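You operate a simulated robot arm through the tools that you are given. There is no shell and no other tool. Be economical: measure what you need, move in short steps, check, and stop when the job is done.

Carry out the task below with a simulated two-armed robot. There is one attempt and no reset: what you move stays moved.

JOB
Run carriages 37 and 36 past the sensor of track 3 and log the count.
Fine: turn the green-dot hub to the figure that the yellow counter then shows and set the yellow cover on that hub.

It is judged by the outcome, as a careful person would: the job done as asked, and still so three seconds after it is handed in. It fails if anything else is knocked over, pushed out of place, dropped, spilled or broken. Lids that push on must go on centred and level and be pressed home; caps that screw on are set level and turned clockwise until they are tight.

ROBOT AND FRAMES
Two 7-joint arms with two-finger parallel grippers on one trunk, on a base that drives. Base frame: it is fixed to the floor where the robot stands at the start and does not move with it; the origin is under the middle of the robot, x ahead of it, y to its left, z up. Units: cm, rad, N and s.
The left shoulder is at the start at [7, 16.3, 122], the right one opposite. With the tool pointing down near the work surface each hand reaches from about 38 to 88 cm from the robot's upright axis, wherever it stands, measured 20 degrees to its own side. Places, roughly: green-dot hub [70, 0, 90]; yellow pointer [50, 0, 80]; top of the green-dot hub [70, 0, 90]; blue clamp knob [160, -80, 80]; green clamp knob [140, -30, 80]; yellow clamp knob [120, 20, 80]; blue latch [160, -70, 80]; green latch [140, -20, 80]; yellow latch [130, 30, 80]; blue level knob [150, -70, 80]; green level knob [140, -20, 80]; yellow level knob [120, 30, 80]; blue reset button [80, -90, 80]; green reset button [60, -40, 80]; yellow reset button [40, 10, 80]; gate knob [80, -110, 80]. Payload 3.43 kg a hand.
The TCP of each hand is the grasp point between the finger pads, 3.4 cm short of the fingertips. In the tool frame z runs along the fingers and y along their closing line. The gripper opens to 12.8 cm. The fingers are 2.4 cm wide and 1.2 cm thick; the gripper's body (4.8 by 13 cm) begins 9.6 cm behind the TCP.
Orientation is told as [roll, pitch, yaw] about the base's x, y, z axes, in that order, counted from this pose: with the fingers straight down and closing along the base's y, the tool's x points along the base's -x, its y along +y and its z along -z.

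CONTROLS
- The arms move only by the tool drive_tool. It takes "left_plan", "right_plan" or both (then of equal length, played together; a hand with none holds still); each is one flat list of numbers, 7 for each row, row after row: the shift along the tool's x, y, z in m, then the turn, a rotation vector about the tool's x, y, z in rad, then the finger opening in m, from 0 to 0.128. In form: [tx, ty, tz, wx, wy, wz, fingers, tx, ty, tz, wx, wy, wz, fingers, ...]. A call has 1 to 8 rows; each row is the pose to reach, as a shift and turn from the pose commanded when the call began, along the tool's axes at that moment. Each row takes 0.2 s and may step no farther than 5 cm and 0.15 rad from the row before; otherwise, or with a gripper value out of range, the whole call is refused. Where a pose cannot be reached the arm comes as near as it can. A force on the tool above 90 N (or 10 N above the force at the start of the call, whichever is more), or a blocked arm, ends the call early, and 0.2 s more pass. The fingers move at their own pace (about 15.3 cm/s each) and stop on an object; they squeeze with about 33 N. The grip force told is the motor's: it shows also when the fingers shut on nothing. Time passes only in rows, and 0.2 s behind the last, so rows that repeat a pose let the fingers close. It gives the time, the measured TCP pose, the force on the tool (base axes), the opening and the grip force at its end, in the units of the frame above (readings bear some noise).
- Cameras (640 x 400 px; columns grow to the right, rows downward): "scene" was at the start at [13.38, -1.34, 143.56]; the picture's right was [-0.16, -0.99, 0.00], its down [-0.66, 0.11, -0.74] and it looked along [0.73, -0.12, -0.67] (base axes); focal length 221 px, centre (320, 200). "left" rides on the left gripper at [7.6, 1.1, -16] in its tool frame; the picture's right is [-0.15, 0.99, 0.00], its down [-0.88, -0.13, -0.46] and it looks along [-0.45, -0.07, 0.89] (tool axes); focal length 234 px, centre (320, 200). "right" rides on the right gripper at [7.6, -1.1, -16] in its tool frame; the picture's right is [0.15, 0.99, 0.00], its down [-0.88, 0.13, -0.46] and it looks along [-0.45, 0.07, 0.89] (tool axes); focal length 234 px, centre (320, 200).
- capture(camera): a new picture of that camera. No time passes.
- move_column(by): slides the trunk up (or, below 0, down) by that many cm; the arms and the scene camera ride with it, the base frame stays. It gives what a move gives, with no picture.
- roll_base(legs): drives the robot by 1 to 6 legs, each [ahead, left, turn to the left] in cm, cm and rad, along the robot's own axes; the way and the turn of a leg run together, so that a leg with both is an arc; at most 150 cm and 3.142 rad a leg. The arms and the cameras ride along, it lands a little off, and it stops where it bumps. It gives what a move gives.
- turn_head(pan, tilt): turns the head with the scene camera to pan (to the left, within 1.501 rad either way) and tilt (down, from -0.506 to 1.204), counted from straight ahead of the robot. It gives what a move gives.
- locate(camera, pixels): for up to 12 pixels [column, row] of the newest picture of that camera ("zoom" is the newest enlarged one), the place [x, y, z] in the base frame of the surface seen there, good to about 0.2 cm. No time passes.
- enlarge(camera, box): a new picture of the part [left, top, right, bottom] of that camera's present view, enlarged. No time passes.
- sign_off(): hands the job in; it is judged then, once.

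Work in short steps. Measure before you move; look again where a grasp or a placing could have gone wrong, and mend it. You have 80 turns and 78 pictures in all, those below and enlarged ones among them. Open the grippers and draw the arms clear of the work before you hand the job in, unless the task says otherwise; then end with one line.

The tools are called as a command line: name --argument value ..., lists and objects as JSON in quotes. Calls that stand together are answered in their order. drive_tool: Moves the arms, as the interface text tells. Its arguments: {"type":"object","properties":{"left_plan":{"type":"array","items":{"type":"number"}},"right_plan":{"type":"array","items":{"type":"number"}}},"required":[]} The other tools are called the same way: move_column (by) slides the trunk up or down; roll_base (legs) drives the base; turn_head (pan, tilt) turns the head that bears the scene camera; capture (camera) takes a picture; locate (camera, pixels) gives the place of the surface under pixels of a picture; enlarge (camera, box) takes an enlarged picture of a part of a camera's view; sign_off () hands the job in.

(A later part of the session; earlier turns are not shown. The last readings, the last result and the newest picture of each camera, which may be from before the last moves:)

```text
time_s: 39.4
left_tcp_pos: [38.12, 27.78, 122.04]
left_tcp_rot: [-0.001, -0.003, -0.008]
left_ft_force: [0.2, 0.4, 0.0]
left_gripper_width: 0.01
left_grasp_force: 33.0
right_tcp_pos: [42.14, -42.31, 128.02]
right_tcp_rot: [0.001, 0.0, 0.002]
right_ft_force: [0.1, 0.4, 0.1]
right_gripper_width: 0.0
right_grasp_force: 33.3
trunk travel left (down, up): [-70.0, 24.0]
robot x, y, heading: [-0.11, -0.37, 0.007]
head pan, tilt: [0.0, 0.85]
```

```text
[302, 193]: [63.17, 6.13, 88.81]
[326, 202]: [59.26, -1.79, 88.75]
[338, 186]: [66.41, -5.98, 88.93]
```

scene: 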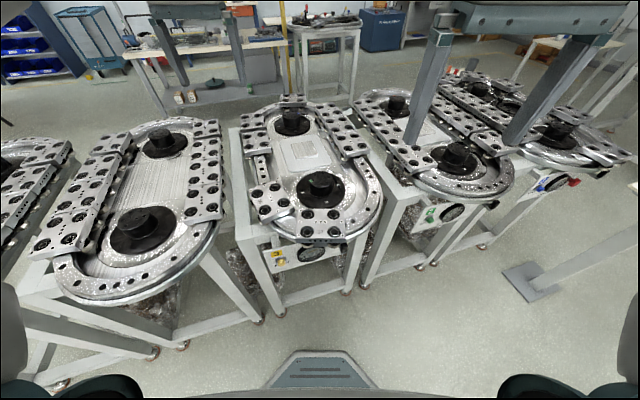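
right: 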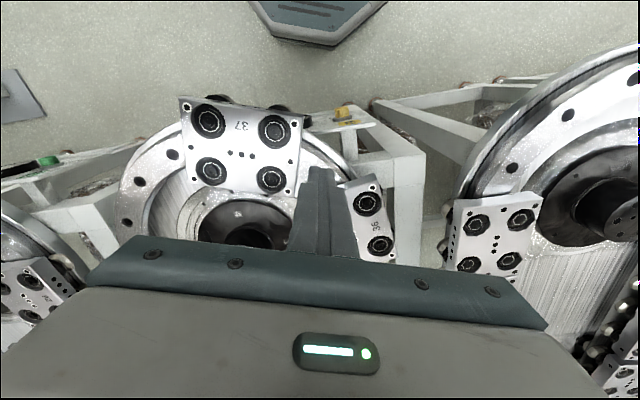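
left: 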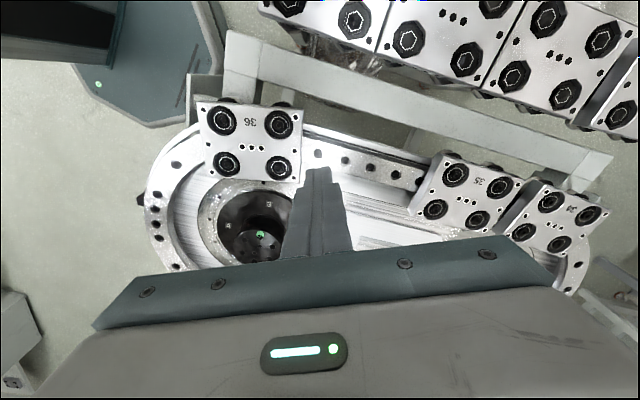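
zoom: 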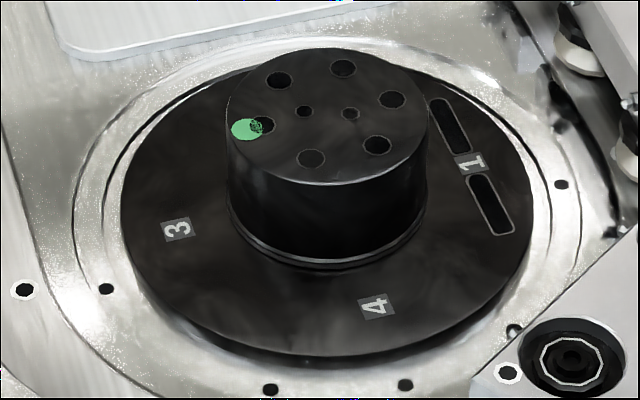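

locate --camera "zoom" --pixels '[[177, 229], [377, 306], [470, 162], [246, 129], [232, 110], [424, 118], [327, 182], [330, 54], [262, 124], [392, 99], [327, 112]]'

```text
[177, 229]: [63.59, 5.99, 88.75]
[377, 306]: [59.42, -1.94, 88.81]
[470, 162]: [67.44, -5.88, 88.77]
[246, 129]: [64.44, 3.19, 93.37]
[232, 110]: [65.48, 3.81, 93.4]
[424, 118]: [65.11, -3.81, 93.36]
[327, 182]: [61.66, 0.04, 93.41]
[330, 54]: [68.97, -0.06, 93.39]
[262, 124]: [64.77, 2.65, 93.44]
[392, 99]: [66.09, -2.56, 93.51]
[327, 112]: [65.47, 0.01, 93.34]
```

Hub centre [65.35,0], radius 3.8, top z 93.4; the dot is now at 106° (figure 3) and figure 4 is at about 197.5°, so I need a 90° counter-clockwise turn. I bring the open left hand above the hub with yaw −0.75.

drive_tool --left_plan '[-0.034, -0.0347, 0, 0, 0, 0.094, 0.11, -0.068, -0.0694, 0, 0, 0, 0.188, 0.11, -0.102, -0.1041, 0, 0, 0, 0.28, 0.11, -0.136, -0.1388, 0, 0, 0, 0.375, 0.11, -0.17, -0.1735, 0, 0, 0, 0.47, 0.11, -0.204, -0.2082, 0, 0, 0, 0.56, 0.11, -0.238, -0.243, 0, 0, 0, 0.655, 0.11, -0.272, -0.2778, 0, 0, 0, 0.75, 0.11]'

drive_tool --left_plan '[0, 0, 0.05, 0, 0, 0, 0.11, 0, 0, 0.1, 0, 0, 0, 0.11, 0, 0, 0.15, 0, 0, 0, 0.11, 0, 0, 0.19, 0, 0, 0, 0.11, 0, 0, 0.19, 0, 0, 0, 0.11]'

capture --camera "left"

```text
time_s: 41.2
left_tcp_pos: [65.73, -0.17, 121.71]
left_tcp_rot: [0.0, 0.002, -0.758]
left_ft_force: [-0.6, -0.5, 0.4]
left_gripper_width: 11.01
left_grasp_force: 0.1
right_tcp_pos: [42.46, -42.51, 127.68]
right_tcp_rot: [0.002, 0.001, 0.001]
right_ft_force: [0.3, -0.6, -0.4]
right_gripper_width: 0.0
right_grasp_force: 32.7
trunk travel left (down, up): [-70.0, 24.0]
robot x, y, heading: [-0.35, 0.17, 0.01]
head pan, tilt: [0.0, 0.85]
```

```text
time_s: 42.4
left_tcp_pos: [65.44, 0.06, 102.91]
left_tcp_rot: [-0.001, 0.0, -0.756]
left_ft_force: [0.0, -0.5, -0.5]
left_gripper_width: 10.98
left_grasp_force: 0.1
right_tcp_pos: [42.5, -42.43, 127.85]
right_tcp_rot: [0.0, 0.001, 0.003]
right_ft_force: [0.0, -0.8, 0.1]
right_gripper_width: 0.0
right_grasp_force: 32.9
trunk travel left (down, up): [-70.0, 24.0]
robot x, y, heading: [-0.06, 0.07, 0.003]
head pan, tilt: [0.0, 0.85]
```

```text
41 pictures are left
```

left: 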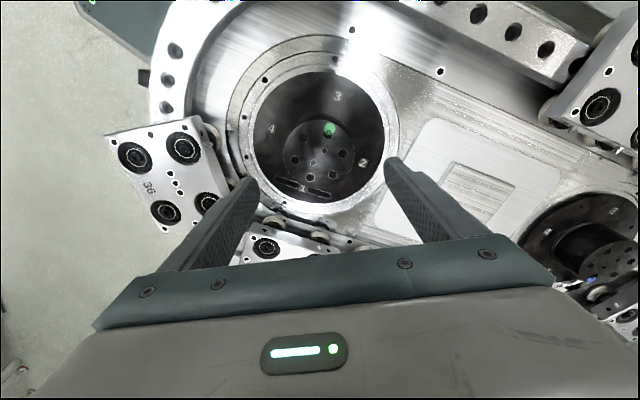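

The fingers straddle the hub. I lower 9.6 cm and close on it.

drive_tool --left_plan '[0, 0, 0.04, 0, 0, 0, 0.11, 0, 0, 0.075, 0, 0, 0, 0.11, 0, 0, 0.096, 0, 0, 0, 0.11, 0, 0, 0.096, 0, 0, 0, 0.07, 0, 0, 0.096, 0, 0, 0, 0.07, 0, 0, 0.096, 0, 0, 0, 0.07]'

```text
time_s: 43.8
left_tcp_pos: [65.6, -0.07, 93.43]
left_tcp_rot: [-0.002, 0.001, -0.759]
left_ft_force: [-7.6, -5.5, -5.4]
left_gripper_width: 8.14
left_grasp_force: 45.4
right_tcp_pos: [42.35, -42.5, 127.94]
right_tcp_rot: [0.002, 0.0, 0.001]
right_ft_force: [0.3, -0.1, -0.2]
right_gripper_width: 0.0
right_grasp_force: 33.1
trunk travel left (down, up): [-70.0, 24.0]
robot x, y, heading: [0.27, 0.02, 0.005]
head pan, tilt: [0.0, 0.85]
```

Gripped at 8.1 cm width. I turn the hand counter-clockwise about 91° in two calls.

drive_tool --left_plan '[0, -0.001, 0, 0, 0, -0.1, 0.07, 0, -0.001, 0, 0, 0, -0.2, 0.07, 0, -0.001, 0, 0, 0, -0.3, 0.07, 0, -0.001, 0, 0, 0, -0.4, 0.07, 0, -0.001, 0, 0, 0, -0.5, 0.07, 0, -0.001, 0, 0, 0, -0.6, 0.07, 0, -0.001, 0, 0, 0, -0.7, 0.07, 0, -0.001, 0, 0, 0, -0.8, 0.07]'

capture --camera "left"

```text
time_s: 45.6
left_tcp_pos: [65.5, 0.06, 93.29]
left_tcp_rot: [0.0, -0.002, 0.046]
left_ft_force: [0.0, 7.0, 8.0]
left_gripper_width: 8.15
left_grasp_force: 45.1
right_tcp_pos: [42.41, -42.22, 127.88]
right_tcp_rot: [-0.001, 0.0, 0.002]
right_ft_force: [0.1, -0.2, -0.3]
right_gripper_width: 0.02
right_grasp_force: 33.4
trunk travel left (down, up): [-70.0, 24.0]
robot x, y, heading: [-0.11, 0.3, 0.003]
head pan, tilt: [0.0, 0.85]
```

```text
40 pictures are left
```

left: 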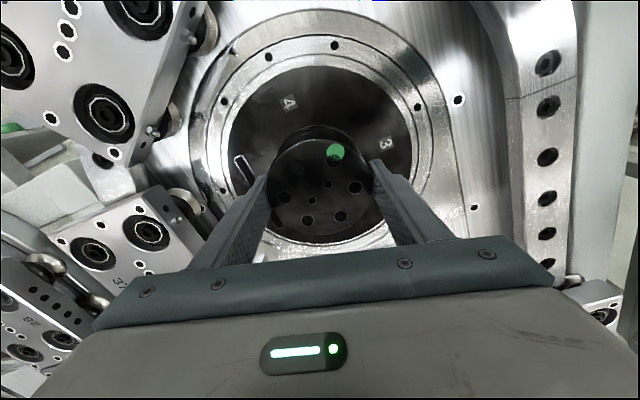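

The hub turns with the hand while the figures stay fixed. I continue another 0.79 rad.

drive_tool --left_plan '[0, 0, 0, 0, 0, -0.1, 0.07, 0, 0, 0, 0, 0, -0.2, 0.07, 0, 0, 0, 0, 0, -0.3, 0.07, 0, 0, 0, 0, 0, -0.4, 0.07, 0, 0, 0, 0, 0, -0.5, 0.07, 0, 0, 0, 0, 0, -0.6, 0.07, 0, 0, 0, 0, 0, -0.7, 0.07, 0, 0, 0, 0, 0, -0.785, 0.07]'

capture --camera "left"

enlarge --camera "left" --box '[200, 50, 440, 250]'

```text
time_s: 47.4
left_tcp_pos: [65.55, 0.23, 93.36]
left_tcp_rot: [-0.001, 0.0, 0.831]
left_ft_force: [-2.1, 18.4, 13.9]
left_gripper_width: 8.14
left_grasp_force: 44.9
right_tcp_pos: [42.35, -42.16, 128.04]
right_tcp_rot: [-0.001, -0.002, 0.0]
right_ft_force: [0.6, -0.7, 0.4]
right_gripper_width: 0.0
right_grasp_force: 33.5
trunk travel left (down, up): [-70.0, 24.0]
robot x, y, heading: [-0.04, -0.19, 0.002]
head pan, tilt: [0.0, 0.85]
```

```text
39 pictures are left
```

left: 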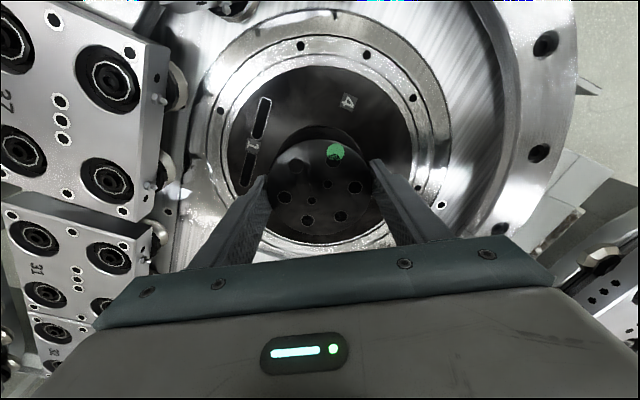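

```text
2.00 times, centred on (320, 150) of left
```

zoom: 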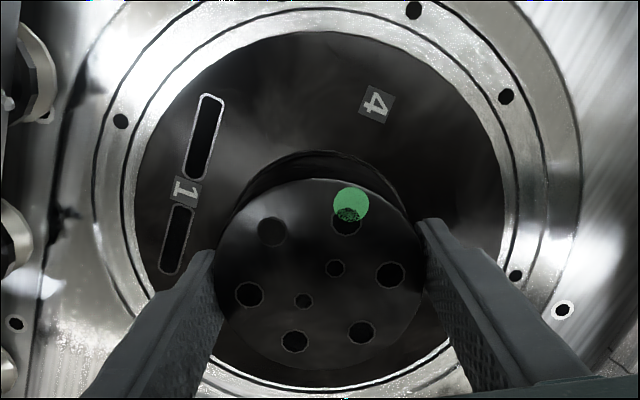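

Dot is in line with 4. I open slowly, check the angle by locating, then lift.

drive_tool --left_plan '[0, 0, 0, 0, 0, 0, 0.1, 0, 0, 0, 0, 0, 0, 0.11, 0, 0, -0.03, 0, 0, 0, 0.11, 0, 0, -0.08, 0, 0, 0, 0.11, 0, 0, -0.12, 0, 0, 0, 0.11, 0, 0, -0.15, 0, 0, 0, 0.11]'

drive_tool --left_plan '[0, 0.045, -0.02, 0, 0, 0.1, 0.11, 0, 0.09, -0.04, 0, 0, 0.2, 0.11, 0, 0.135, -0.06, 0, 0, 0.3, 0.11, 0, 0.18, -0.08, 0, 0, 0.4, 0.11, 0, 0.225, -0.1, 0, 0, 0.5, 0.11, 0, 0.27, -0.12, 0, 0, 0.6, 0.11, 0, 0.31, -0.13, 0, 0, 0.7, 0.11, 0, 0.35, -0.13, 0, 0, 0.8, 0.11]'

enlarge --camera "scene" --box '[288, 165, 352, 213]'

```text
time_s: 48.8
left_tcp_pos: [65.65, -0.11, 108.35]
left_tcp_rot: [0.002, -0.001, 0.828]
left_ft_force: [-0.3, 0.4, 1.2]
left_gripper_width: 10.99
left_grasp_force: 0.0
right_tcp_pos: [42.44, -42.43, 127.96]
right_tcp_rot: [0.001, 0.0, 0.001]
right_ft_force: [-0.1, 0.0, -0.2]
right_gripper_width: 0.0
right_grasp_force: 32.4
trunk travel left (down, up): [-70.0, 24.0]
robot x, y, heading: [-0.25, 0.09, 0.002]
head pan, tilt: [0.0, 0.85]
```

```text
time_s: 50.6
left_tcp_pos: [39.59, 23.77, 121.28]
left_tcp_rot: [-0.002, -0.002, 0.027]
left_ft_force: [-1.0, 0.1, -0.4]
left_gripper_width: 10.99
left_grasp_force: 0.2
right_tcp_pos: [42.4, -42.27, 127.94]
right_tcp_rot: [0.0, -0.002, 0.002]
right_ft_force: [-1.2, 0.2, 0.1]
right_gripper_width: 0.0
right_grasp_force: 32.7
trunk travel left (down, up): [-70.0, 24.0]
robot x, y, heading: [0.18, -0.05, 0.006]
head pan, tilt: [0.0, 0.85]
```

```text
8.33 times, centred on (320, 189) of scene
```

zoom: 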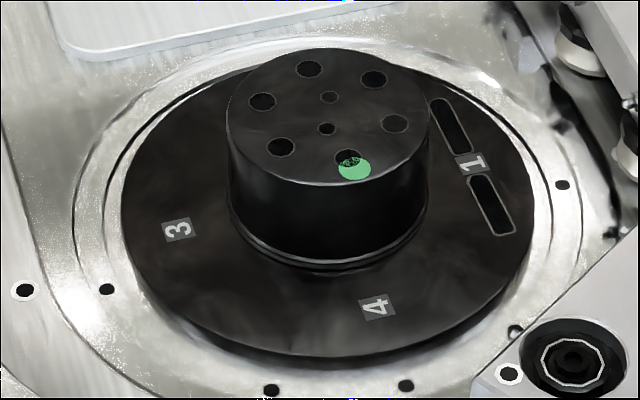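

locate --camera "zoom" --pixels '[[355, 170], [348, 158], [309, 69], [328, 113]]'

roll_base --legs '[[-35, 0, 0]]'

enlarge --camera "scene" --box '[290, 160, 350, 200]'

```text
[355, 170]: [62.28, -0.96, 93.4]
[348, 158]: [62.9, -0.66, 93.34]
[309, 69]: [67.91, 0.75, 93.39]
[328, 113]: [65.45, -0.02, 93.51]
```

```text
time_s: 52.9
left_tcp_pos: [4.56, 23.34, 121.24]
left_tcp_rot: [0.0, 0.001, 0.021]
left_ft_force: [0.5, -0.4, 1.2]
left_gripper_width: 11.0
left_grasp_force: 0.1
right_tcp_pos: [6.83, -42.65, 127.83]
right_tcp_rot: [0.001, -0.001, -0.005]
right_ft_force: [-0.4, -0.3, -0.3]
right_gripper_width: 0.01
right_grasp_force: 33.1
trunk travel left (down, up): [-70.0, 24.0]
robot x, y, heading: [-35.34, 0.19, -0.002]
head pan, tilt: [0.0, 0.85]
```

```text
10.00 times, centred on (320, 180) of scene
```

zoom: 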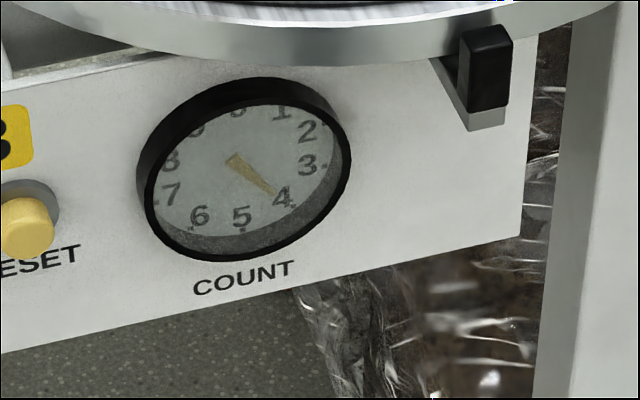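

Count reads 4 clearly, and the dot is at 197° aligned with figure 4. Next the cover: I look right and measure the free floor and the bench to plan the drive.

turn_head --pan -0.75 --tilt 0.55

capture --camera "scene"

```text
time_s: 54.0
left_tcp_pos: [4.46, 23.3, 121.28]
left_tcp_rot: [0.001, -0.002, 0.023]
left_ft_force: [0.1, -0.5, 0.3]
left_gripper_width: 11.01
left_grasp_force: 0.0
right_tcp_pos: [6.82, -42.68, 127.82]
right_tcp_rot: [0.0, -0.001, -0.002]
right_ft_force: [1.0, -0.2, -0.2]
right_gripper_width: 0.0
right_grasp_force: 32.6
trunk travel left (down, up): [-70.0, 24.0]
robot x, y, heading: [-35.4, 0.01, -0.005]
head pan, tilt: [-0.75, 0.55]
```

```text
35 pictures are left
```

scene: 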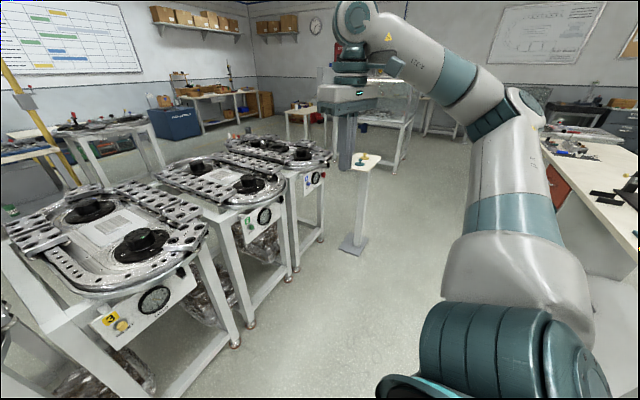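

locate --camera "scene" --pixels '[[354, 243], [360, 195], [450, 180], [250, 326], [297, 268], [322, 240], [568, 150], [600, 225], [364, 160], [592, 265], [320, 170], [380, 165]]'

```text
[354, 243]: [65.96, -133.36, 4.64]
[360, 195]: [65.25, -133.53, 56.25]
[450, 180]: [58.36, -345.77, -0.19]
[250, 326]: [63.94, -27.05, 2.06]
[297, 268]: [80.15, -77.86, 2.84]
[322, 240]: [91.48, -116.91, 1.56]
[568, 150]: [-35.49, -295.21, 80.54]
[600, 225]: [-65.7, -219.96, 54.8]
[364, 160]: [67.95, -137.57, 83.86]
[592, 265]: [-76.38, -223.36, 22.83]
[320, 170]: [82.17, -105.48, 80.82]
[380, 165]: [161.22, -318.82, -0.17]
```

Floor is clear: the bench is beyond y −215, and the cover is near [71,-140]. I drive sideways then ahead, so that the cover lies in front-right of the robot.

roll_base --legs '[[0, -119, 0], [46, 0, 0]]'

turn_head --pan -0.3 --tilt 0.8

capture --camera "scene"

```text
time_s: 62.4
left_tcp_pos: [50.7, -95.59, 121.14]
left_tcp_rot: [0.0, 0.0, 0.027]
left_ft_force: [-0.3, 0.1, 0.8]
left_gripper_width: 11.02
left_grasp_force: 0.1
right_tcp_pos: [53.44, -161.5, 127.85]
right_tcp_rot: [0.001, 0.0, 0.001]
right_ft_force: [0.1, 1.1, -0.6]
right_gripper_width: 0.03
right_grasp_force: 33.4
trunk travel left (down, up): [-70.0, 24.0]
robot x, y, heading: [11.53, -118.93, -0.003]
head pan, tilt: [-0.75, 0.55]
```

```text
time_s: 63.3
left_tcp_pos: [50.67, -95.47, 121.39]
left_tcp_rot: [0.0, 0.001, 0.028]
left_ft_force: [-0.8, -0.1, 0.2]
left_gripper_width: 10.99
left_grasp_force: 0.0
right_tcp_pos: [53.42, -161.5, 127.86]
right_tcp_rot: [0.001, 0.0, 0.001]
right_ft_force: [1.1, -0.5, 0.0]
right_gripper_width: 0.04
right_grasp_force: 32.8
trunk travel left (down, up): [-70.0, 24.0]
robot x, y, heading: [10.94, -119.27, 0.007]
head pan, tilt: [-0.3, 0.799]
```

```text
34 pictures are left
```

scene: 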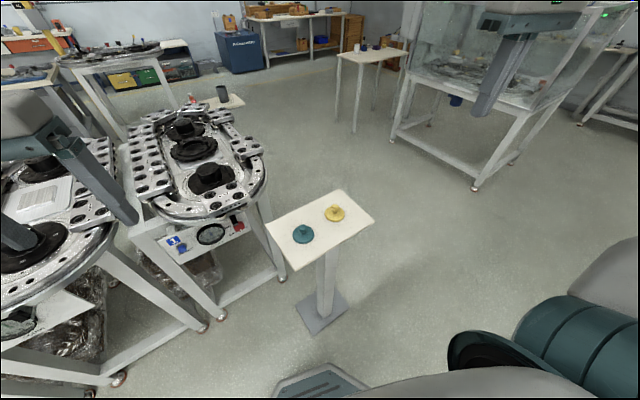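

I enlarge the post top to measure the yellow cover.

enlarge --camera "scene" --box '[285, 190, 365, 250]'

```text
6.67 times, centred on (325, 220) of scene
```

zoom: 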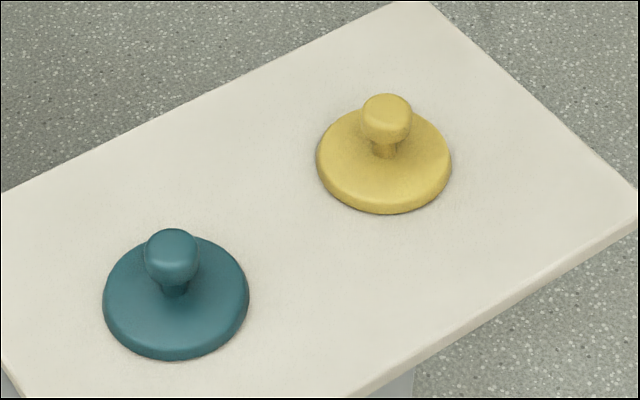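

locate --camera "zoom" --pixels '[[386, 103], [386, 125], [366, 118], [408, 118], [322, 160], [447, 160], [383, 200], [383, 210], [180, 240], [150, 260], [300, 290], [385, 150]]'

```text
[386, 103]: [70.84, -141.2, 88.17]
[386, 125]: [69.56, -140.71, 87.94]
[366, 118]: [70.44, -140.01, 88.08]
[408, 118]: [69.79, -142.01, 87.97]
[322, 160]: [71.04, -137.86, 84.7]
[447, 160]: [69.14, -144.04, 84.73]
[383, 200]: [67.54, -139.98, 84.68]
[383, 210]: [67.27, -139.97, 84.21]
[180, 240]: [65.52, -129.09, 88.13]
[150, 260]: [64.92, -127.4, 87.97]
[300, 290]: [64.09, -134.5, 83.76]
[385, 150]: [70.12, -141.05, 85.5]
```

The yellow knob centre is [70.1,-141.0], top z 88.2, with the disc about 6.8 cm wide and its top at z 84.7. I bring the right hand above it with fingers 6 cm open.

drive_tool --right_plan '[-0.024, 0.0293, 0.025, 0, 0, 0, 0.06, -0.048, 0.0587, 0.05, 0, 0, 0, 0.06, -0.0715, 0.088, 0.077, 0, 0, 0, 0.06, -0.0954, 0.1173, 0.103, 0, 0, 0, 0.06, -0.119, 0.147, 0.129, 0, 0, 0, 0.06, -0.143, 0.176, 0.154, 0, 0, 0, 0.06, -0.167, 0.2055, 0.18, 0, 0, 0, 0.06, -0.167, 0.2055, 0.22, 0, 0, 0, 0.06]'

capture --camera "right"

enlarge --camera "scene" --box '[265, 160, 385, 250]'

```text
time_s: 65.1
left_tcp_pos: [50.68, -95.63, 121.33]
left_tcp_rot: [0.001, -0.001, 0.028]
left_ft_force: [-0.2, -0.1, 0.3]
left_gripper_width: 10.99
left_grasp_force: 0.0
right_tcp_pos: [70.07, -141.03, 105.59]
right_tcp_rot: [0.001, 0.001, 0.001]
right_ft_force: [0.2, 0.0, -0.2]
right_gripper_width: 6.01
right_grasp_force: 0.0
trunk travel left (down, up): [-70.0, 24.0]
robot x, y, heading: [11.03, -119.08, 0.0]
head pan, tilt: [-0.3, 0.799]
```

```text
32 pictures are left
```

right: 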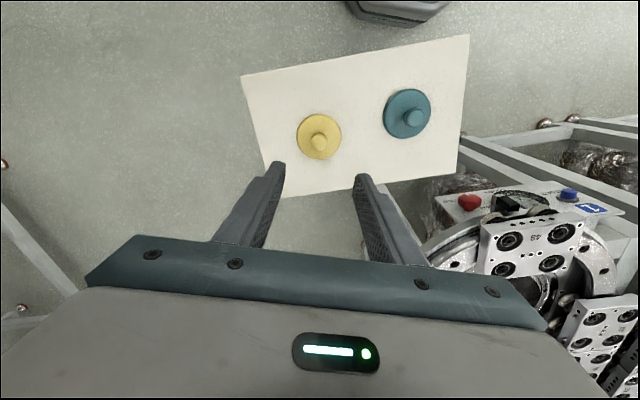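

```text
4.44 times, centred on (325, 205) of scene
```

zoom: 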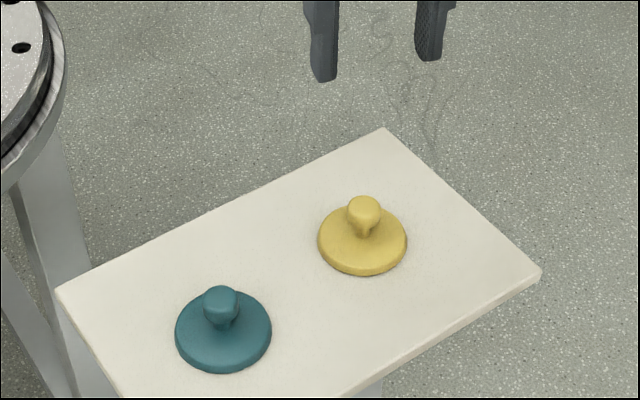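

Aligned over the knob. I lower 16.2 cm and close gently.

drive_tool --right_plan '[0, 0, 0.045, 0, 0, 0, 0.06, 0, 0, 0.09, 0, 0, 0, 0.06, 0, 0, 0.13, 0, 0, 0, 0.06, 0, 0, 0.15, 0, 0, 0, 0.06, 0, 0, 0.162, 0, 0, 0, 0.06, 0, 0, 0.162, 0, 0, 0, 0.06]'

enlarge --camera "scene" --box '[285, 180, 365, 240]'

enlarge --camera "right" --box '[220, 60, 420, 260]'

```text
time_s: 66.5
left_tcp_pos: [50.73, -95.53, 121.18]
left_tcp_rot: [0.0, 0.0, 0.027]
left_ft_force: [0.0, 0.1, 1.1]
left_gripper_width: 10.99
left_grasp_force: 0.1
right_tcp_pos: [70.22, -140.91, 89.54]
right_tcp_rot: [-0.001, 0.001, 0.003]
right_ft_force: [-0.1, -0.1, 0.4]
right_gripper_width: 5.99
right_grasp_force: 0.1
trunk travel left (down, up): [-70.0, 24.0]
robot x, y, heading: [10.77, -118.99, 0.004]
head pan, tilt: [-0.3, 0.799]
```

```text
6.67 times, centred on (325, 210) of scene
```

zoom: 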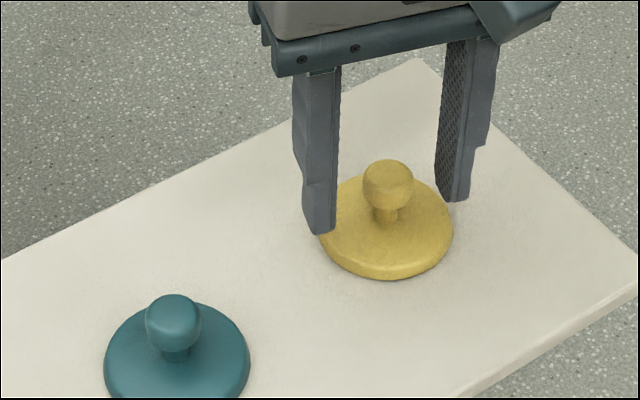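

```text
2.00 times, centred on (320, 160) of right
```

zoom: 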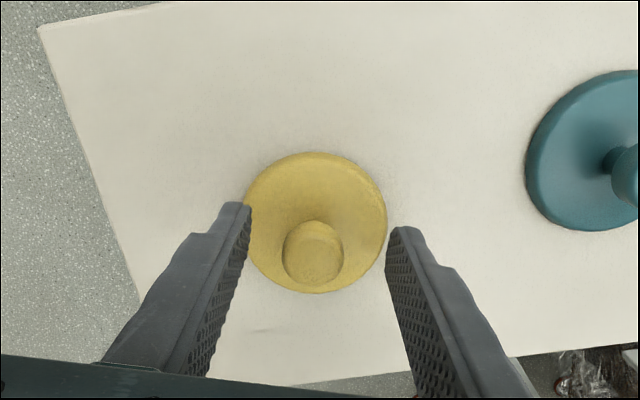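

The fingers straddle the knob. I close and lift.

drive_tool --right_plan '[0, 0, 0, 0, 0, 0, 0.01, 0, 0, 0, 0, 0, 0, 0.01, 0, 0, 0, 0, 0, 0, 0.01, 0, 0, -0.02, 0, 0, 0, 0.01, 0, 0, -0.06, 0, 0, 0, 0.01, 0, 0, -0.1, 0, 0, 0, 0.01]'

enlarge --camera "scene" --box '[285, 150, 365, 210]'

enlarge --camera "right" --box '[220, 60, 420, 260]'

```text
time_s: 67.9
left_tcp_pos: [50.73, -95.47, 121.35]
left_tcp_rot: [0.0, 0.0, 0.028]
left_ft_force: [-0.4, 0.2, 0.2]
left_gripper_width: 11.0
left_grasp_force: 0.0
right_tcp_pos: [69.91, -140.89, 99.69]
right_tcp_rot: [0.001, -0.001, 0.004]
right_ft_force: [-0.1, 0.5, 0.1]
right_gripper_width: 2.54
right_grasp_force: 33.2
trunk travel left (down, up): [-70.0, 24.0]
robot x, y, heading: [11.49, -119.22, 0.002]
head pan, tilt: [-0.3, 0.799]
```

```text
6.67 times, centred on (325, 180) of scene
```

zoom: 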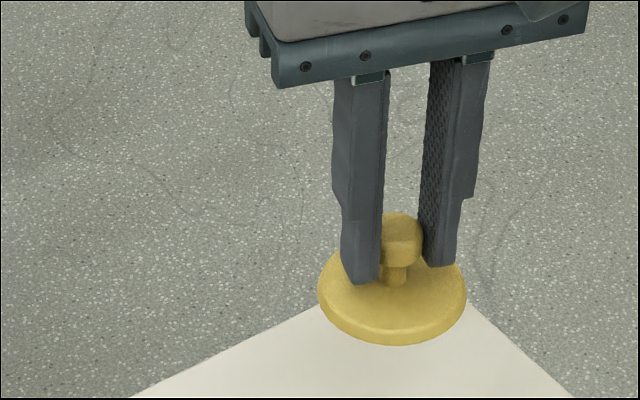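

```text
2.00 times, centred on (320, 160) of right
```

zoom: 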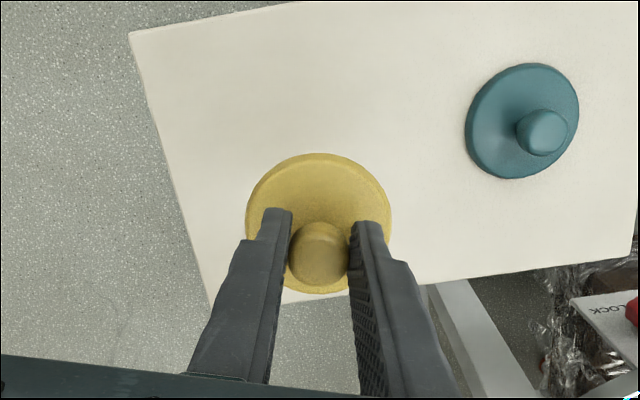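

The cover is held level (2.54 cm grip). I raise it to ~z 122 and drive back to in front of track 3.

drive_tool --right_plan '[0, 0, -0.04, 0, 0, 0, 0.01, 0, 0, -0.08, 0, 0, 0, 0.01, 0, 0, -0.12, 0, 0, 0, 0.01, 0, 0, -0.16, 0, 0, 0, 0.01, 0, 0, -0.2, 0, 0, 0, 0.01, 0, 0, -0.22, 0, 0, 0, 0.01]'

roll_base --legs '[[-30, 0, 0], [0, 119, 0], [19, 0, 0]]'

turn_head --pan 0.0 --tilt 0.85

capture --camera "scene"

```text
time_s: 69.3
left_tcp_pos: [50.61, -95.59, 121.22]
left_tcp_rot: [0.0, 0.0, 0.029]
left_ft_force: [-0.4, -0.5, -0.2]
left_gripper_width: 10.98
left_grasp_force: 0.0
right_tcp_pos: [70.13, -140.92, 121.68]
right_tcp_rot: [-0.001, 0.0, 0.003]
right_ft_force: [0.4, 0.0, -0.3]
right_gripper_width: 2.53
right_grasp_force: 33.0
trunk travel left (down, up): [-70.0, 24.0]
robot x, y, heading: [10.91, -119.19, 0.004]
head pan, tilt: [-0.3, 0.799]
```

```text
time_s: 78.2
left_tcp_pos: [37.72, 24.79, 121.32]
left_tcp_rot: [-0.001, -0.003, 0.047]
left_ft_force: [-0.9, 1.2, -0.2]
left_gripper_width: 11.02
left_grasp_force: 0.1
right_tcp_pos: [58.07, -20.29, 121.79]
right_tcp_rot: [0.0, 0.0, 0.02]
right_ft_force: [-0.6, 1.5, -0.1]
right_gripper_width: 2.58
right_grasp_force: 32.7
trunk travel left (down, up): [-70.0, 24.0]
robot x, y, heading: [-1.07, 0.71, 0.025]
head pan, tilt: [-0.3, 0.799]
```

```text
time_s: 79.0
left_tcp_pos: [38.0, 24.76, 121.35]
left_tcp_rot: [0.0, 0.001, 0.046]
left_ft_force: [0.8, 0.6, 0.2]
left_gripper_width: 11.01
left_grasp_force: 0.1
right_tcp_pos: [58.2, -20.28, 121.63]
right_tcp_rot: [0.0, 0.001, 0.021]
right_ft_force: [0.0, -0.3, 0.8]
right_gripper_width: 2.59
right_grasp_force: 32.8
trunk travel left (down, up): [-70.0, 24.0]
robot x, y, heading: [-1.38, 0.54, 0.025]
head pan, tilt: [0.0, 0.85]
```

```text
26 pictures are left
```

scene: 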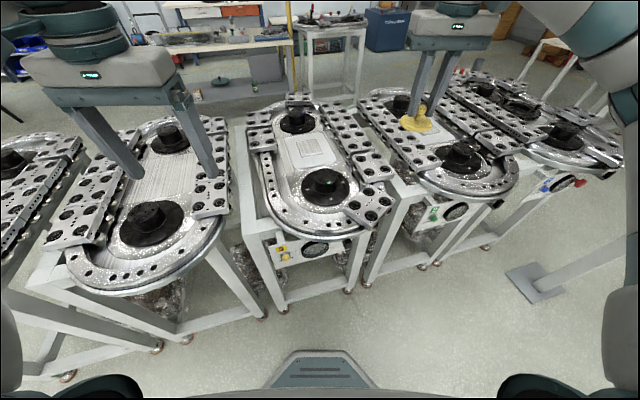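

I move the cover above the hub (to z ~106) and then measure both the hub and the cover.

drive_tool --right_plan '[-0.0128, 0.0336, 0.01, 0, 0, 0, 0.01, -0.0257, 0.0672, 0.03, 0, 0, 0, 0.01, -0.0385, 0.1008, 0.06, 0, 0, 0, 0.01, -0.0513, 0.1343, 0.09, 0, 0, 0, 0.01, -0.0642, 0.168, 0.12, 0, 0, 0, 0.01, -0.077, 0.2015, 0.155, 0, 0, 0, 0.01, -0.077, 0.2015, 0.155, 0, 0, 0, 0.01]'

enlarge --camera "scene" --box '[280, 130, 376, 210]'

capture --camera "right"

```text
refused: row 6 steps farther than a row can; nothing moved
```

```text
5.00 times, centred on (328, 170) of scene
```

zoom: 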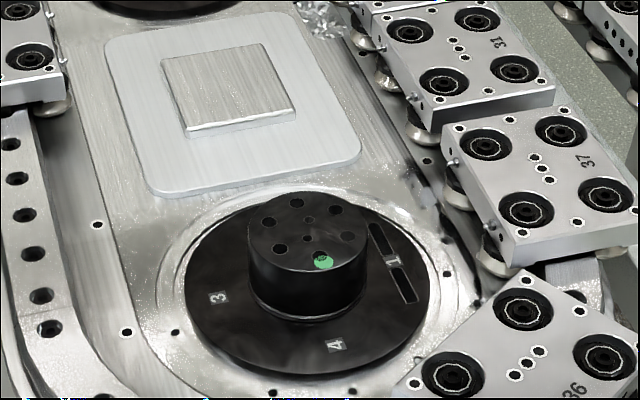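

```text
24 pictures are left
```

right: 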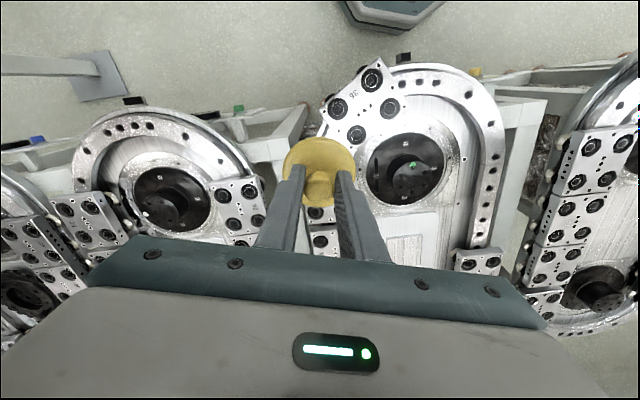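

The move was refused for step size. I measure the hub from this clear view, then redo the move with smaller steps.

locate --camera "zoom" --pixels '[[268, 221], [348, 236], [297, 203], [321, 256], [335, 210], [281, 247], [323, 263]]'

drive_tool --right_plan '[-0.011, 0.0288, 0.01, 0, 0, 0, 0.01, -0.022, 0.0576, 0.03, 0, 0, 0, 0.01, -0.033, 0.0864, 0.055, 0, 0, 0, 0.01, -0.044, 0.1151, 0.08, 0, 0, 0, 0.01, -0.055, 0.144, 0.105, 0, 0, 0, 0.01, -0.066, 0.1727, 0.13, 0, 0, 0, 0.01, -0.077, 0.2015, 0.155, 0, 0, 0, 0.01, -0.077, 0.2015, 0.155, 0, 0, 0, 0.01]'

enlarge --camera "scene" --box '[280, 130, 376, 210]'

capture --camera "right"

```text
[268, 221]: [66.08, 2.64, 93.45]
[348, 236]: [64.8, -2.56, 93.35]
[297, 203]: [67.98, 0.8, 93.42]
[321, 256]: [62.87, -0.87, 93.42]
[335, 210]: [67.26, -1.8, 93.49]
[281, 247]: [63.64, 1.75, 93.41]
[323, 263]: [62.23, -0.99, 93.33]
```

```text
time_s: 80.8
left_tcp_pos: [37.93, 24.78, 121.34]
left_tcp_rot: [-0.001, 0.002, 0.047]
left_ft_force: [-0.8, 0.3, 0.1]
left_gripper_width: 11.01
left_grasp_force: 0.0
right_tcp_pos: [65.5, 0.04, 106.26]
right_tcp_rot: [0.001, 0.0, 0.022]
right_ft_force: [-0.2, -0.4, -1.6]
right_gripper_width: 2.54
right_grasp_force: 33.2
trunk travel left (down, up): [-70.0, 24.0]
robot x, y, heading: [-1.1, 0.56, 0.027]
head pan, tilt: [0.0, 0.85]
```

```text
5.00 times, centred on (328, 170) of scene
```

zoom: 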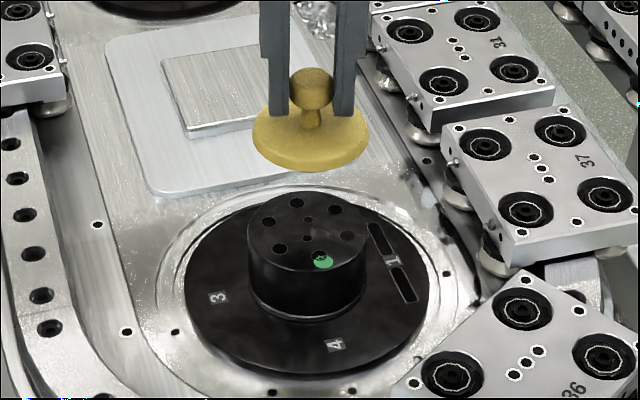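

```text
22 pictures are left
```

right: 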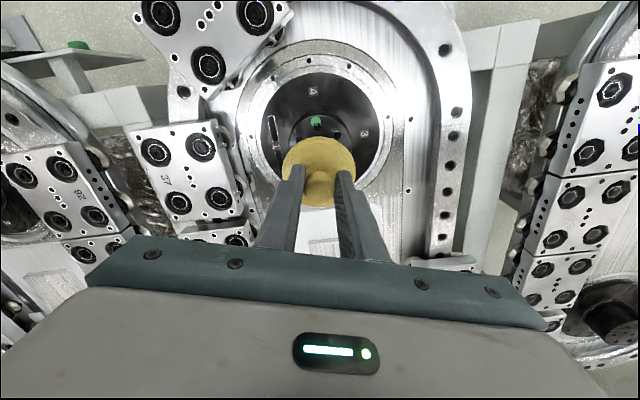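

Hub centre is [65.44, 0.0]. I measure the held cover's position.

locate --camera "zoom" --pixels '[[257, 128], [364, 128], [312, 158], [312, 166], [312, 80], [295, 88], [329, 88], [276, 110], [345, 110], [275, 152], [350, 152]]'

enlarge --camera "right" --box '[240, 80, 400, 240]'

```text
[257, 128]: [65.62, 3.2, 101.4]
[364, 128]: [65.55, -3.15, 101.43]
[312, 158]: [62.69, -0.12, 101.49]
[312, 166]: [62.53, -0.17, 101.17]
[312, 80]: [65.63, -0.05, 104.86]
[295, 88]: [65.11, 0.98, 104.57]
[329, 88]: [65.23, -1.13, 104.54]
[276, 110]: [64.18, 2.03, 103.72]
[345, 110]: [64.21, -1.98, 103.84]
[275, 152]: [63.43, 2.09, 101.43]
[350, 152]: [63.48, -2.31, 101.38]
```

```text
2.50 times, centred on (320, 160) of right
```

zoom: 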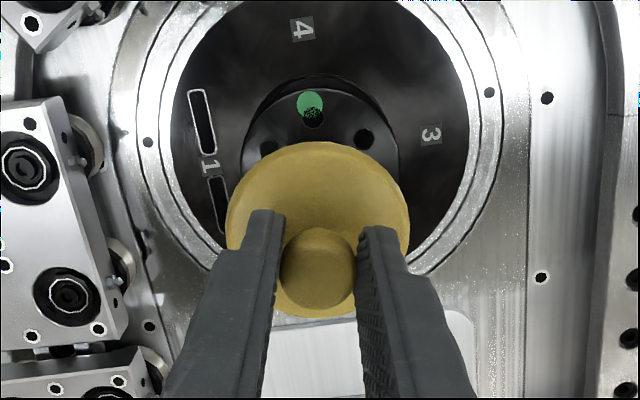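

Cover is level (rim at z 101.4 all round), with its centre about [65.68, 0.0]. I shift 0.24 cm back in x and lower to just above the hub.

drive_tool --right_plan '[0.0024, 0, 0.02, 0, 0, 0, 0.01, 0.0024, 0, 0.04, 0, 0, 0, 0.01, 0.0024, 0, 0.055, 0, 0, 0, 0.01, 0.0024, 0, 0.063, 0, 0, 0, 0.01, 0.0024, 0, 0.063, 0, 0, 0, 0.01]'

enlarge --camera "scene" --box '[288, 145, 360, 205]'

```text
time_s: 82.0
left_tcp_pos: [37.92, 24.71, 121.38]
left_tcp_rot: [-0.001, 0.001, 0.046]
left_ft_force: [-0.2, -0.3, -0.4]
left_gripper_width: 11.02
left_grasp_force: 0.0
right_tcp_pos: [65.21, 0.07, 99.83]
right_tcp_rot: [-0.001, -0.001, 0.02]
right_ft_force: [-0.3, 0.2, -0.2]
right_gripper_width: 2.58
right_grasp_force: 32.9
trunk travel left (down, up): [-70.0, 24.0]
robot x, y, heading: [-1.27, 0.71, 0.023]
head pan, tilt: [0.0, 0.85]
```

```text
6.67 times, centred on (324, 175) of scene
```

zoom: 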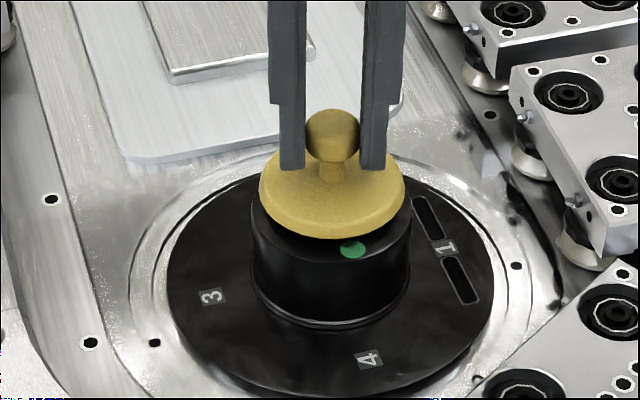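

Centred (cover 260–404, hub 251–412). I lower the last ~0.8 cm in small steps until contact.

drive_tool --right_plan '[0, 0, 0.003, 0, 0, 0, 0.01, 0, 0, 0.005, 0, 0, 0, 0.01, 0, 0, 0.007, 0, 0, 0, 0.01, 0, 0, 0.008, 0, 0, 0, 0.01]'

enlarge --camera "scene" --box '[288, 145, 360, 205]'

```text
time_s: 83.0
left_tcp_pos: [37.78, 24.7, 121.34]
left_tcp_rot: [-0.001, -0.001, 0.045]
left_ft_force: [-0.6, 0.0, -0.1]
left_gripper_width: 10.98
left_grasp_force: 0.1
right_tcp_pos: [65.19, 0.24, 99.15]
right_tcp_rot: [0.001, -0.001, 0.02]
right_ft_force: [1.6, -2.9, 7.9]
right_gripper_width: 2.55
right_grasp_force: 33.2
trunk travel left (down, up): [-70.0, 24.0]
robot x, y, heading: [-1.49, 0.37, 0.022]
head pan, tilt: [0.0, 0.85]
```

```text
6.67 times, centred on (324, 175) of scene
```

zoom: 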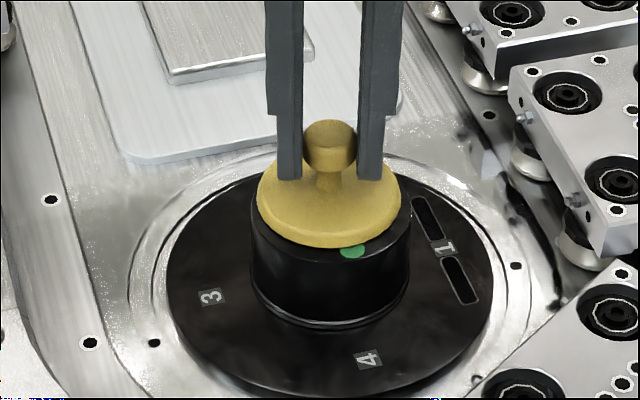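

Contact at z 99.15 with 8 N. I measure rim heights and centring before pressing.

locate --camera "zoom" --pixels '[[261, 200], [398, 200], [330, 235], [330, 243], [280, 228], [380, 228], [330, 128], [300, 200], [258, 232], [404, 232]]'

```text
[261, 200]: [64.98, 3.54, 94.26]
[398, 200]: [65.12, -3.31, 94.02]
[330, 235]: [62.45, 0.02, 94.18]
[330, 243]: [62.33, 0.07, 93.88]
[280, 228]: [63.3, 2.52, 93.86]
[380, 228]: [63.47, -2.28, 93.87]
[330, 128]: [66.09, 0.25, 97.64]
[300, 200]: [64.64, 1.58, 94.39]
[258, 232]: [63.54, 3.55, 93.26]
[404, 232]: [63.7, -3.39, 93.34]
```

Seated flat on the hub top (rim ≈ 94.2). For x centring I enlarge more.

enlarge --camera "scene" --box '[308, 158, 340, 188]'

enlarge --camera "right" --box '[260, 90, 380, 210]'

```text
13.33 times, centred on (324, 173) of scene
```

zoom: 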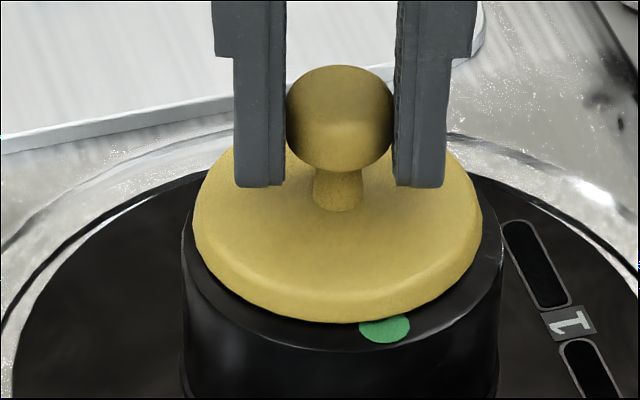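

```text
3.33 times, centred on (320, 150) of right
```

zoom: 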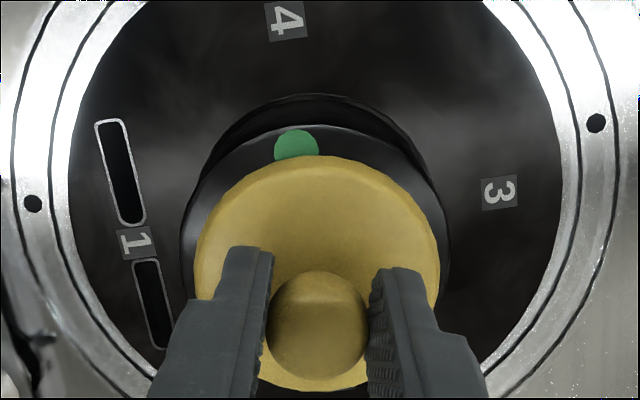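

Front gap looks larger than the side gaps, so the cover sits too far in +x. I quantify it in the right-camera zoom.

locate --camera "zoom" --pixels '[[330, 128], [330, 135], [330, 150], [330, 158], [330, 165], [199, 260], [436, 260], [184, 260], [446, 260], [318, 386], [318, 376], [318, 330]]'

```text
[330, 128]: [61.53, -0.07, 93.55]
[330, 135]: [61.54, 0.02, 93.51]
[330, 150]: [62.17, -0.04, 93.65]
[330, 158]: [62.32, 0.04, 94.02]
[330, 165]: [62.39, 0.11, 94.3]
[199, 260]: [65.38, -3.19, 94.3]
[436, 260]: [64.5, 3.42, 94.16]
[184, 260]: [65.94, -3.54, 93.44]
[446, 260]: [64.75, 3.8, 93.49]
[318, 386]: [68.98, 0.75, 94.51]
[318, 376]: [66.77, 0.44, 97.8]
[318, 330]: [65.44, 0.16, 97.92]
```

Cover centre is about [65.6, 0.1] vs hub [65.42, 0.0]. I lift 3 mm, shift (−0.18, −0.1) and set it again.

drive_tool --right_plan '[0, 0, -0.004, 0, 0, 0, 0.01, 0.0018, -0.001, -0.004, 0, 0, 0, 0.01, 0.0018, -0.001, -0.002, 0, 0, 0, 0.01, 0.0018, -0.001, 0, 0, 0, 0, 0.01, 0.0018, -0.001, 0.001, 0, 0, 0, 0.01]'

enlarge --camera "scene" --box '[308, 158, 340, 188]'

enlarge --camera "right" --box '[260, 90, 380, 210]'

locate --camera "zoom" --pixels '[[330, 126], [330, 145], [330, 150], [330, 158], [330, 165], [199, 260], [436, 260], [318, 386], [318, 383], [210, 230], [425, 230]]'

```text
time_s: 84.2
left_tcp_pos: [37.72, 24.76, 121.33]
left_tcp_rot: [0.0, -0.002, 0.046]
left_ft_force: [-0.1, 0.7, -1.1]
left_gripper_width: 11.01
left_grasp_force: 0.1
right_tcp_pos: [65.06, -0.07, 99.15]
right_tcp_rot: [0.001, -0.005, 0.021]
right_ft_force: [3.6, -0.9, 15.4]
right_gripper_width: 2.57
right_grasp_force: 32.6
trunk travel left (down, up): [-70.0, 24.0]
robot x, y, heading: [-1.31, 0.84, 0.019]
head pan, tilt: [0.0, 0.85]
```

```text
13.33 times, centred on (324, 173) of scene
```

zoom: 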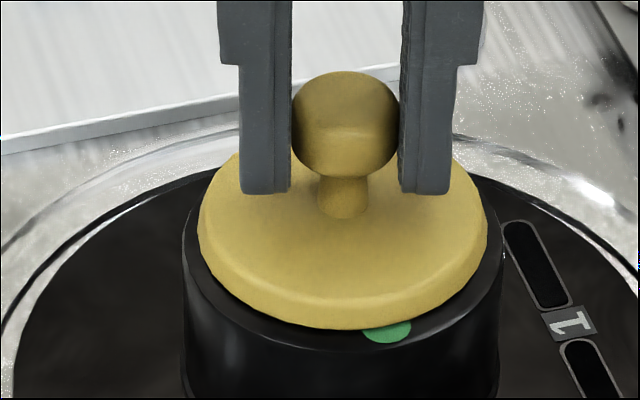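

```text
3.33 times, centred on (320, 150) of right
```

zoom: 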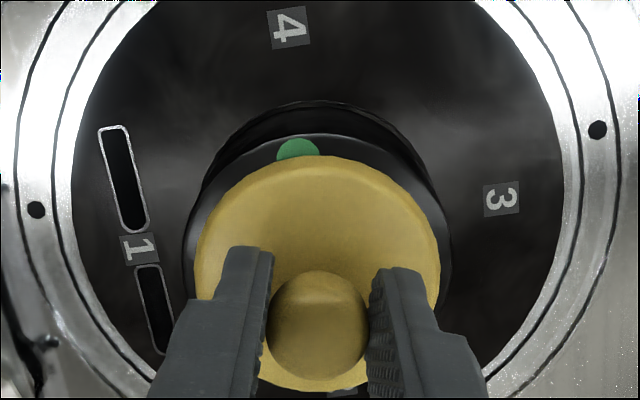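

```text
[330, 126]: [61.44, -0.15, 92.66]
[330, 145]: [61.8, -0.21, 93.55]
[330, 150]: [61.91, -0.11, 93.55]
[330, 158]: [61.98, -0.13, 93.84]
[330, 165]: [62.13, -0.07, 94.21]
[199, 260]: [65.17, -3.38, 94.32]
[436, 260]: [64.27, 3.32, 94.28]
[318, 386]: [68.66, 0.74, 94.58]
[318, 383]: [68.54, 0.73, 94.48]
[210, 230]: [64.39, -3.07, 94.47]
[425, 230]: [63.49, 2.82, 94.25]
```

Now centred (front 61.9, back 68.75 → 65.35; y ≈ −0.03). I press down progressively while holding, to see whether it seats further.

drive_tool --right_plan '[0, 0, 0.002, 0, 0, 0, 0.01, 0, 0, 0.004, 0, 0, 0, 0.01, 0, 0, 0.004, 0, 0, 0, 0.01]'

```text
time_s: 85.0
left_tcp_pos: [37.72, 24.65, 121.44]
left_tcp_rot: [-0.001, -0.001, 0.048]
left_ft_force: [0.7, -0.1, 0.3]
left_gripper_width: 10.99
left_grasp_force: 0.1
right_tcp_pos: [65.02, 0.05, 98.79]
right_tcp_rot: [0.002, -0.005, 0.02]
right_ft_force: [4.7, -1.8, 28.3]
right_gripper_width: 2.6
right_grasp_force: 33.4
trunk travel left (down, up): [-70.0, 24.0]
robot x, y, heading: [-1.4, 0.59, 0.022]
head pan, tilt: [0.0, 0.85]
```

28 N and z 98.79. I release the knob, rise, and check how the cover sits.

drive_tool --right_plan '[0, 0, -0.003, 0, 0, 0, 0.01, 0, 0, -0.004, 0, 0, 0, 0.06, 0, 0, -0.004, 0, 0, 0, 0.06, 0, 0, -0.03, 0, 0, 0, 0.06, 0, 0, -0.06, 0, 0, 0, 0.06]'

enlarge --camera "scene" --box '[308, 158, 340, 188]'

locate --camera "zoom" --pixels '[[342, 90], [205, 230], [482, 230], [342, 315], [342, 328], [250, 290], [440, 290], [250, 170], [435, 165], [342, 345]]'

enlarge --camera "right" --box '[240, 60, 400, 220]'

```text
time_s: 86.2
left_tcp_pos: [37.85, 24.69, 121.33]
left_tcp_rot: [-0.002, -0.003, 0.047]
left_ft_force: [0.0, -0.6, -0.8]
left_gripper_width: 10.98
left_grasp_force: 0.0
right_tcp_pos: [65.09, 0.14, 104.66]
right_tcp_rot: [0.0, -0.001, 0.021]
right_ft_force: [-0.2, 0.9, 0.2]
right_gripper_width: 6.01
right_grasp_force: 0.1
trunk travel left (down, up): [-70.0, 24.0]
robot x, y, heading: [-1.24, 0.28, 0.025]
head pan, tilt: [0.0, 0.85]
```

```text
13.33 times, centred on (324, 173) of scene
```

zoom: 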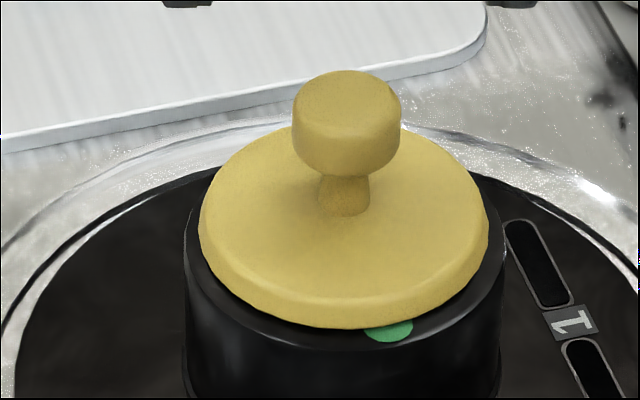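

```text
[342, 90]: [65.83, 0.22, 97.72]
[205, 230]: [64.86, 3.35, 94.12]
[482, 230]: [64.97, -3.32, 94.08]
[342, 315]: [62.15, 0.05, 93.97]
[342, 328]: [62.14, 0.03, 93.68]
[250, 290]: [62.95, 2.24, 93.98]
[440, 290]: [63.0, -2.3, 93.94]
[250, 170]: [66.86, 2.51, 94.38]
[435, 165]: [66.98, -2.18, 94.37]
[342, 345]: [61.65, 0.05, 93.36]
```

```text
2.50 times, centred on (320, 140) of right
```

zoom: 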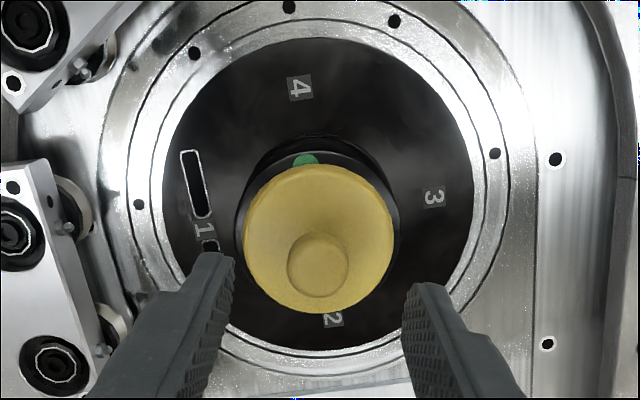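

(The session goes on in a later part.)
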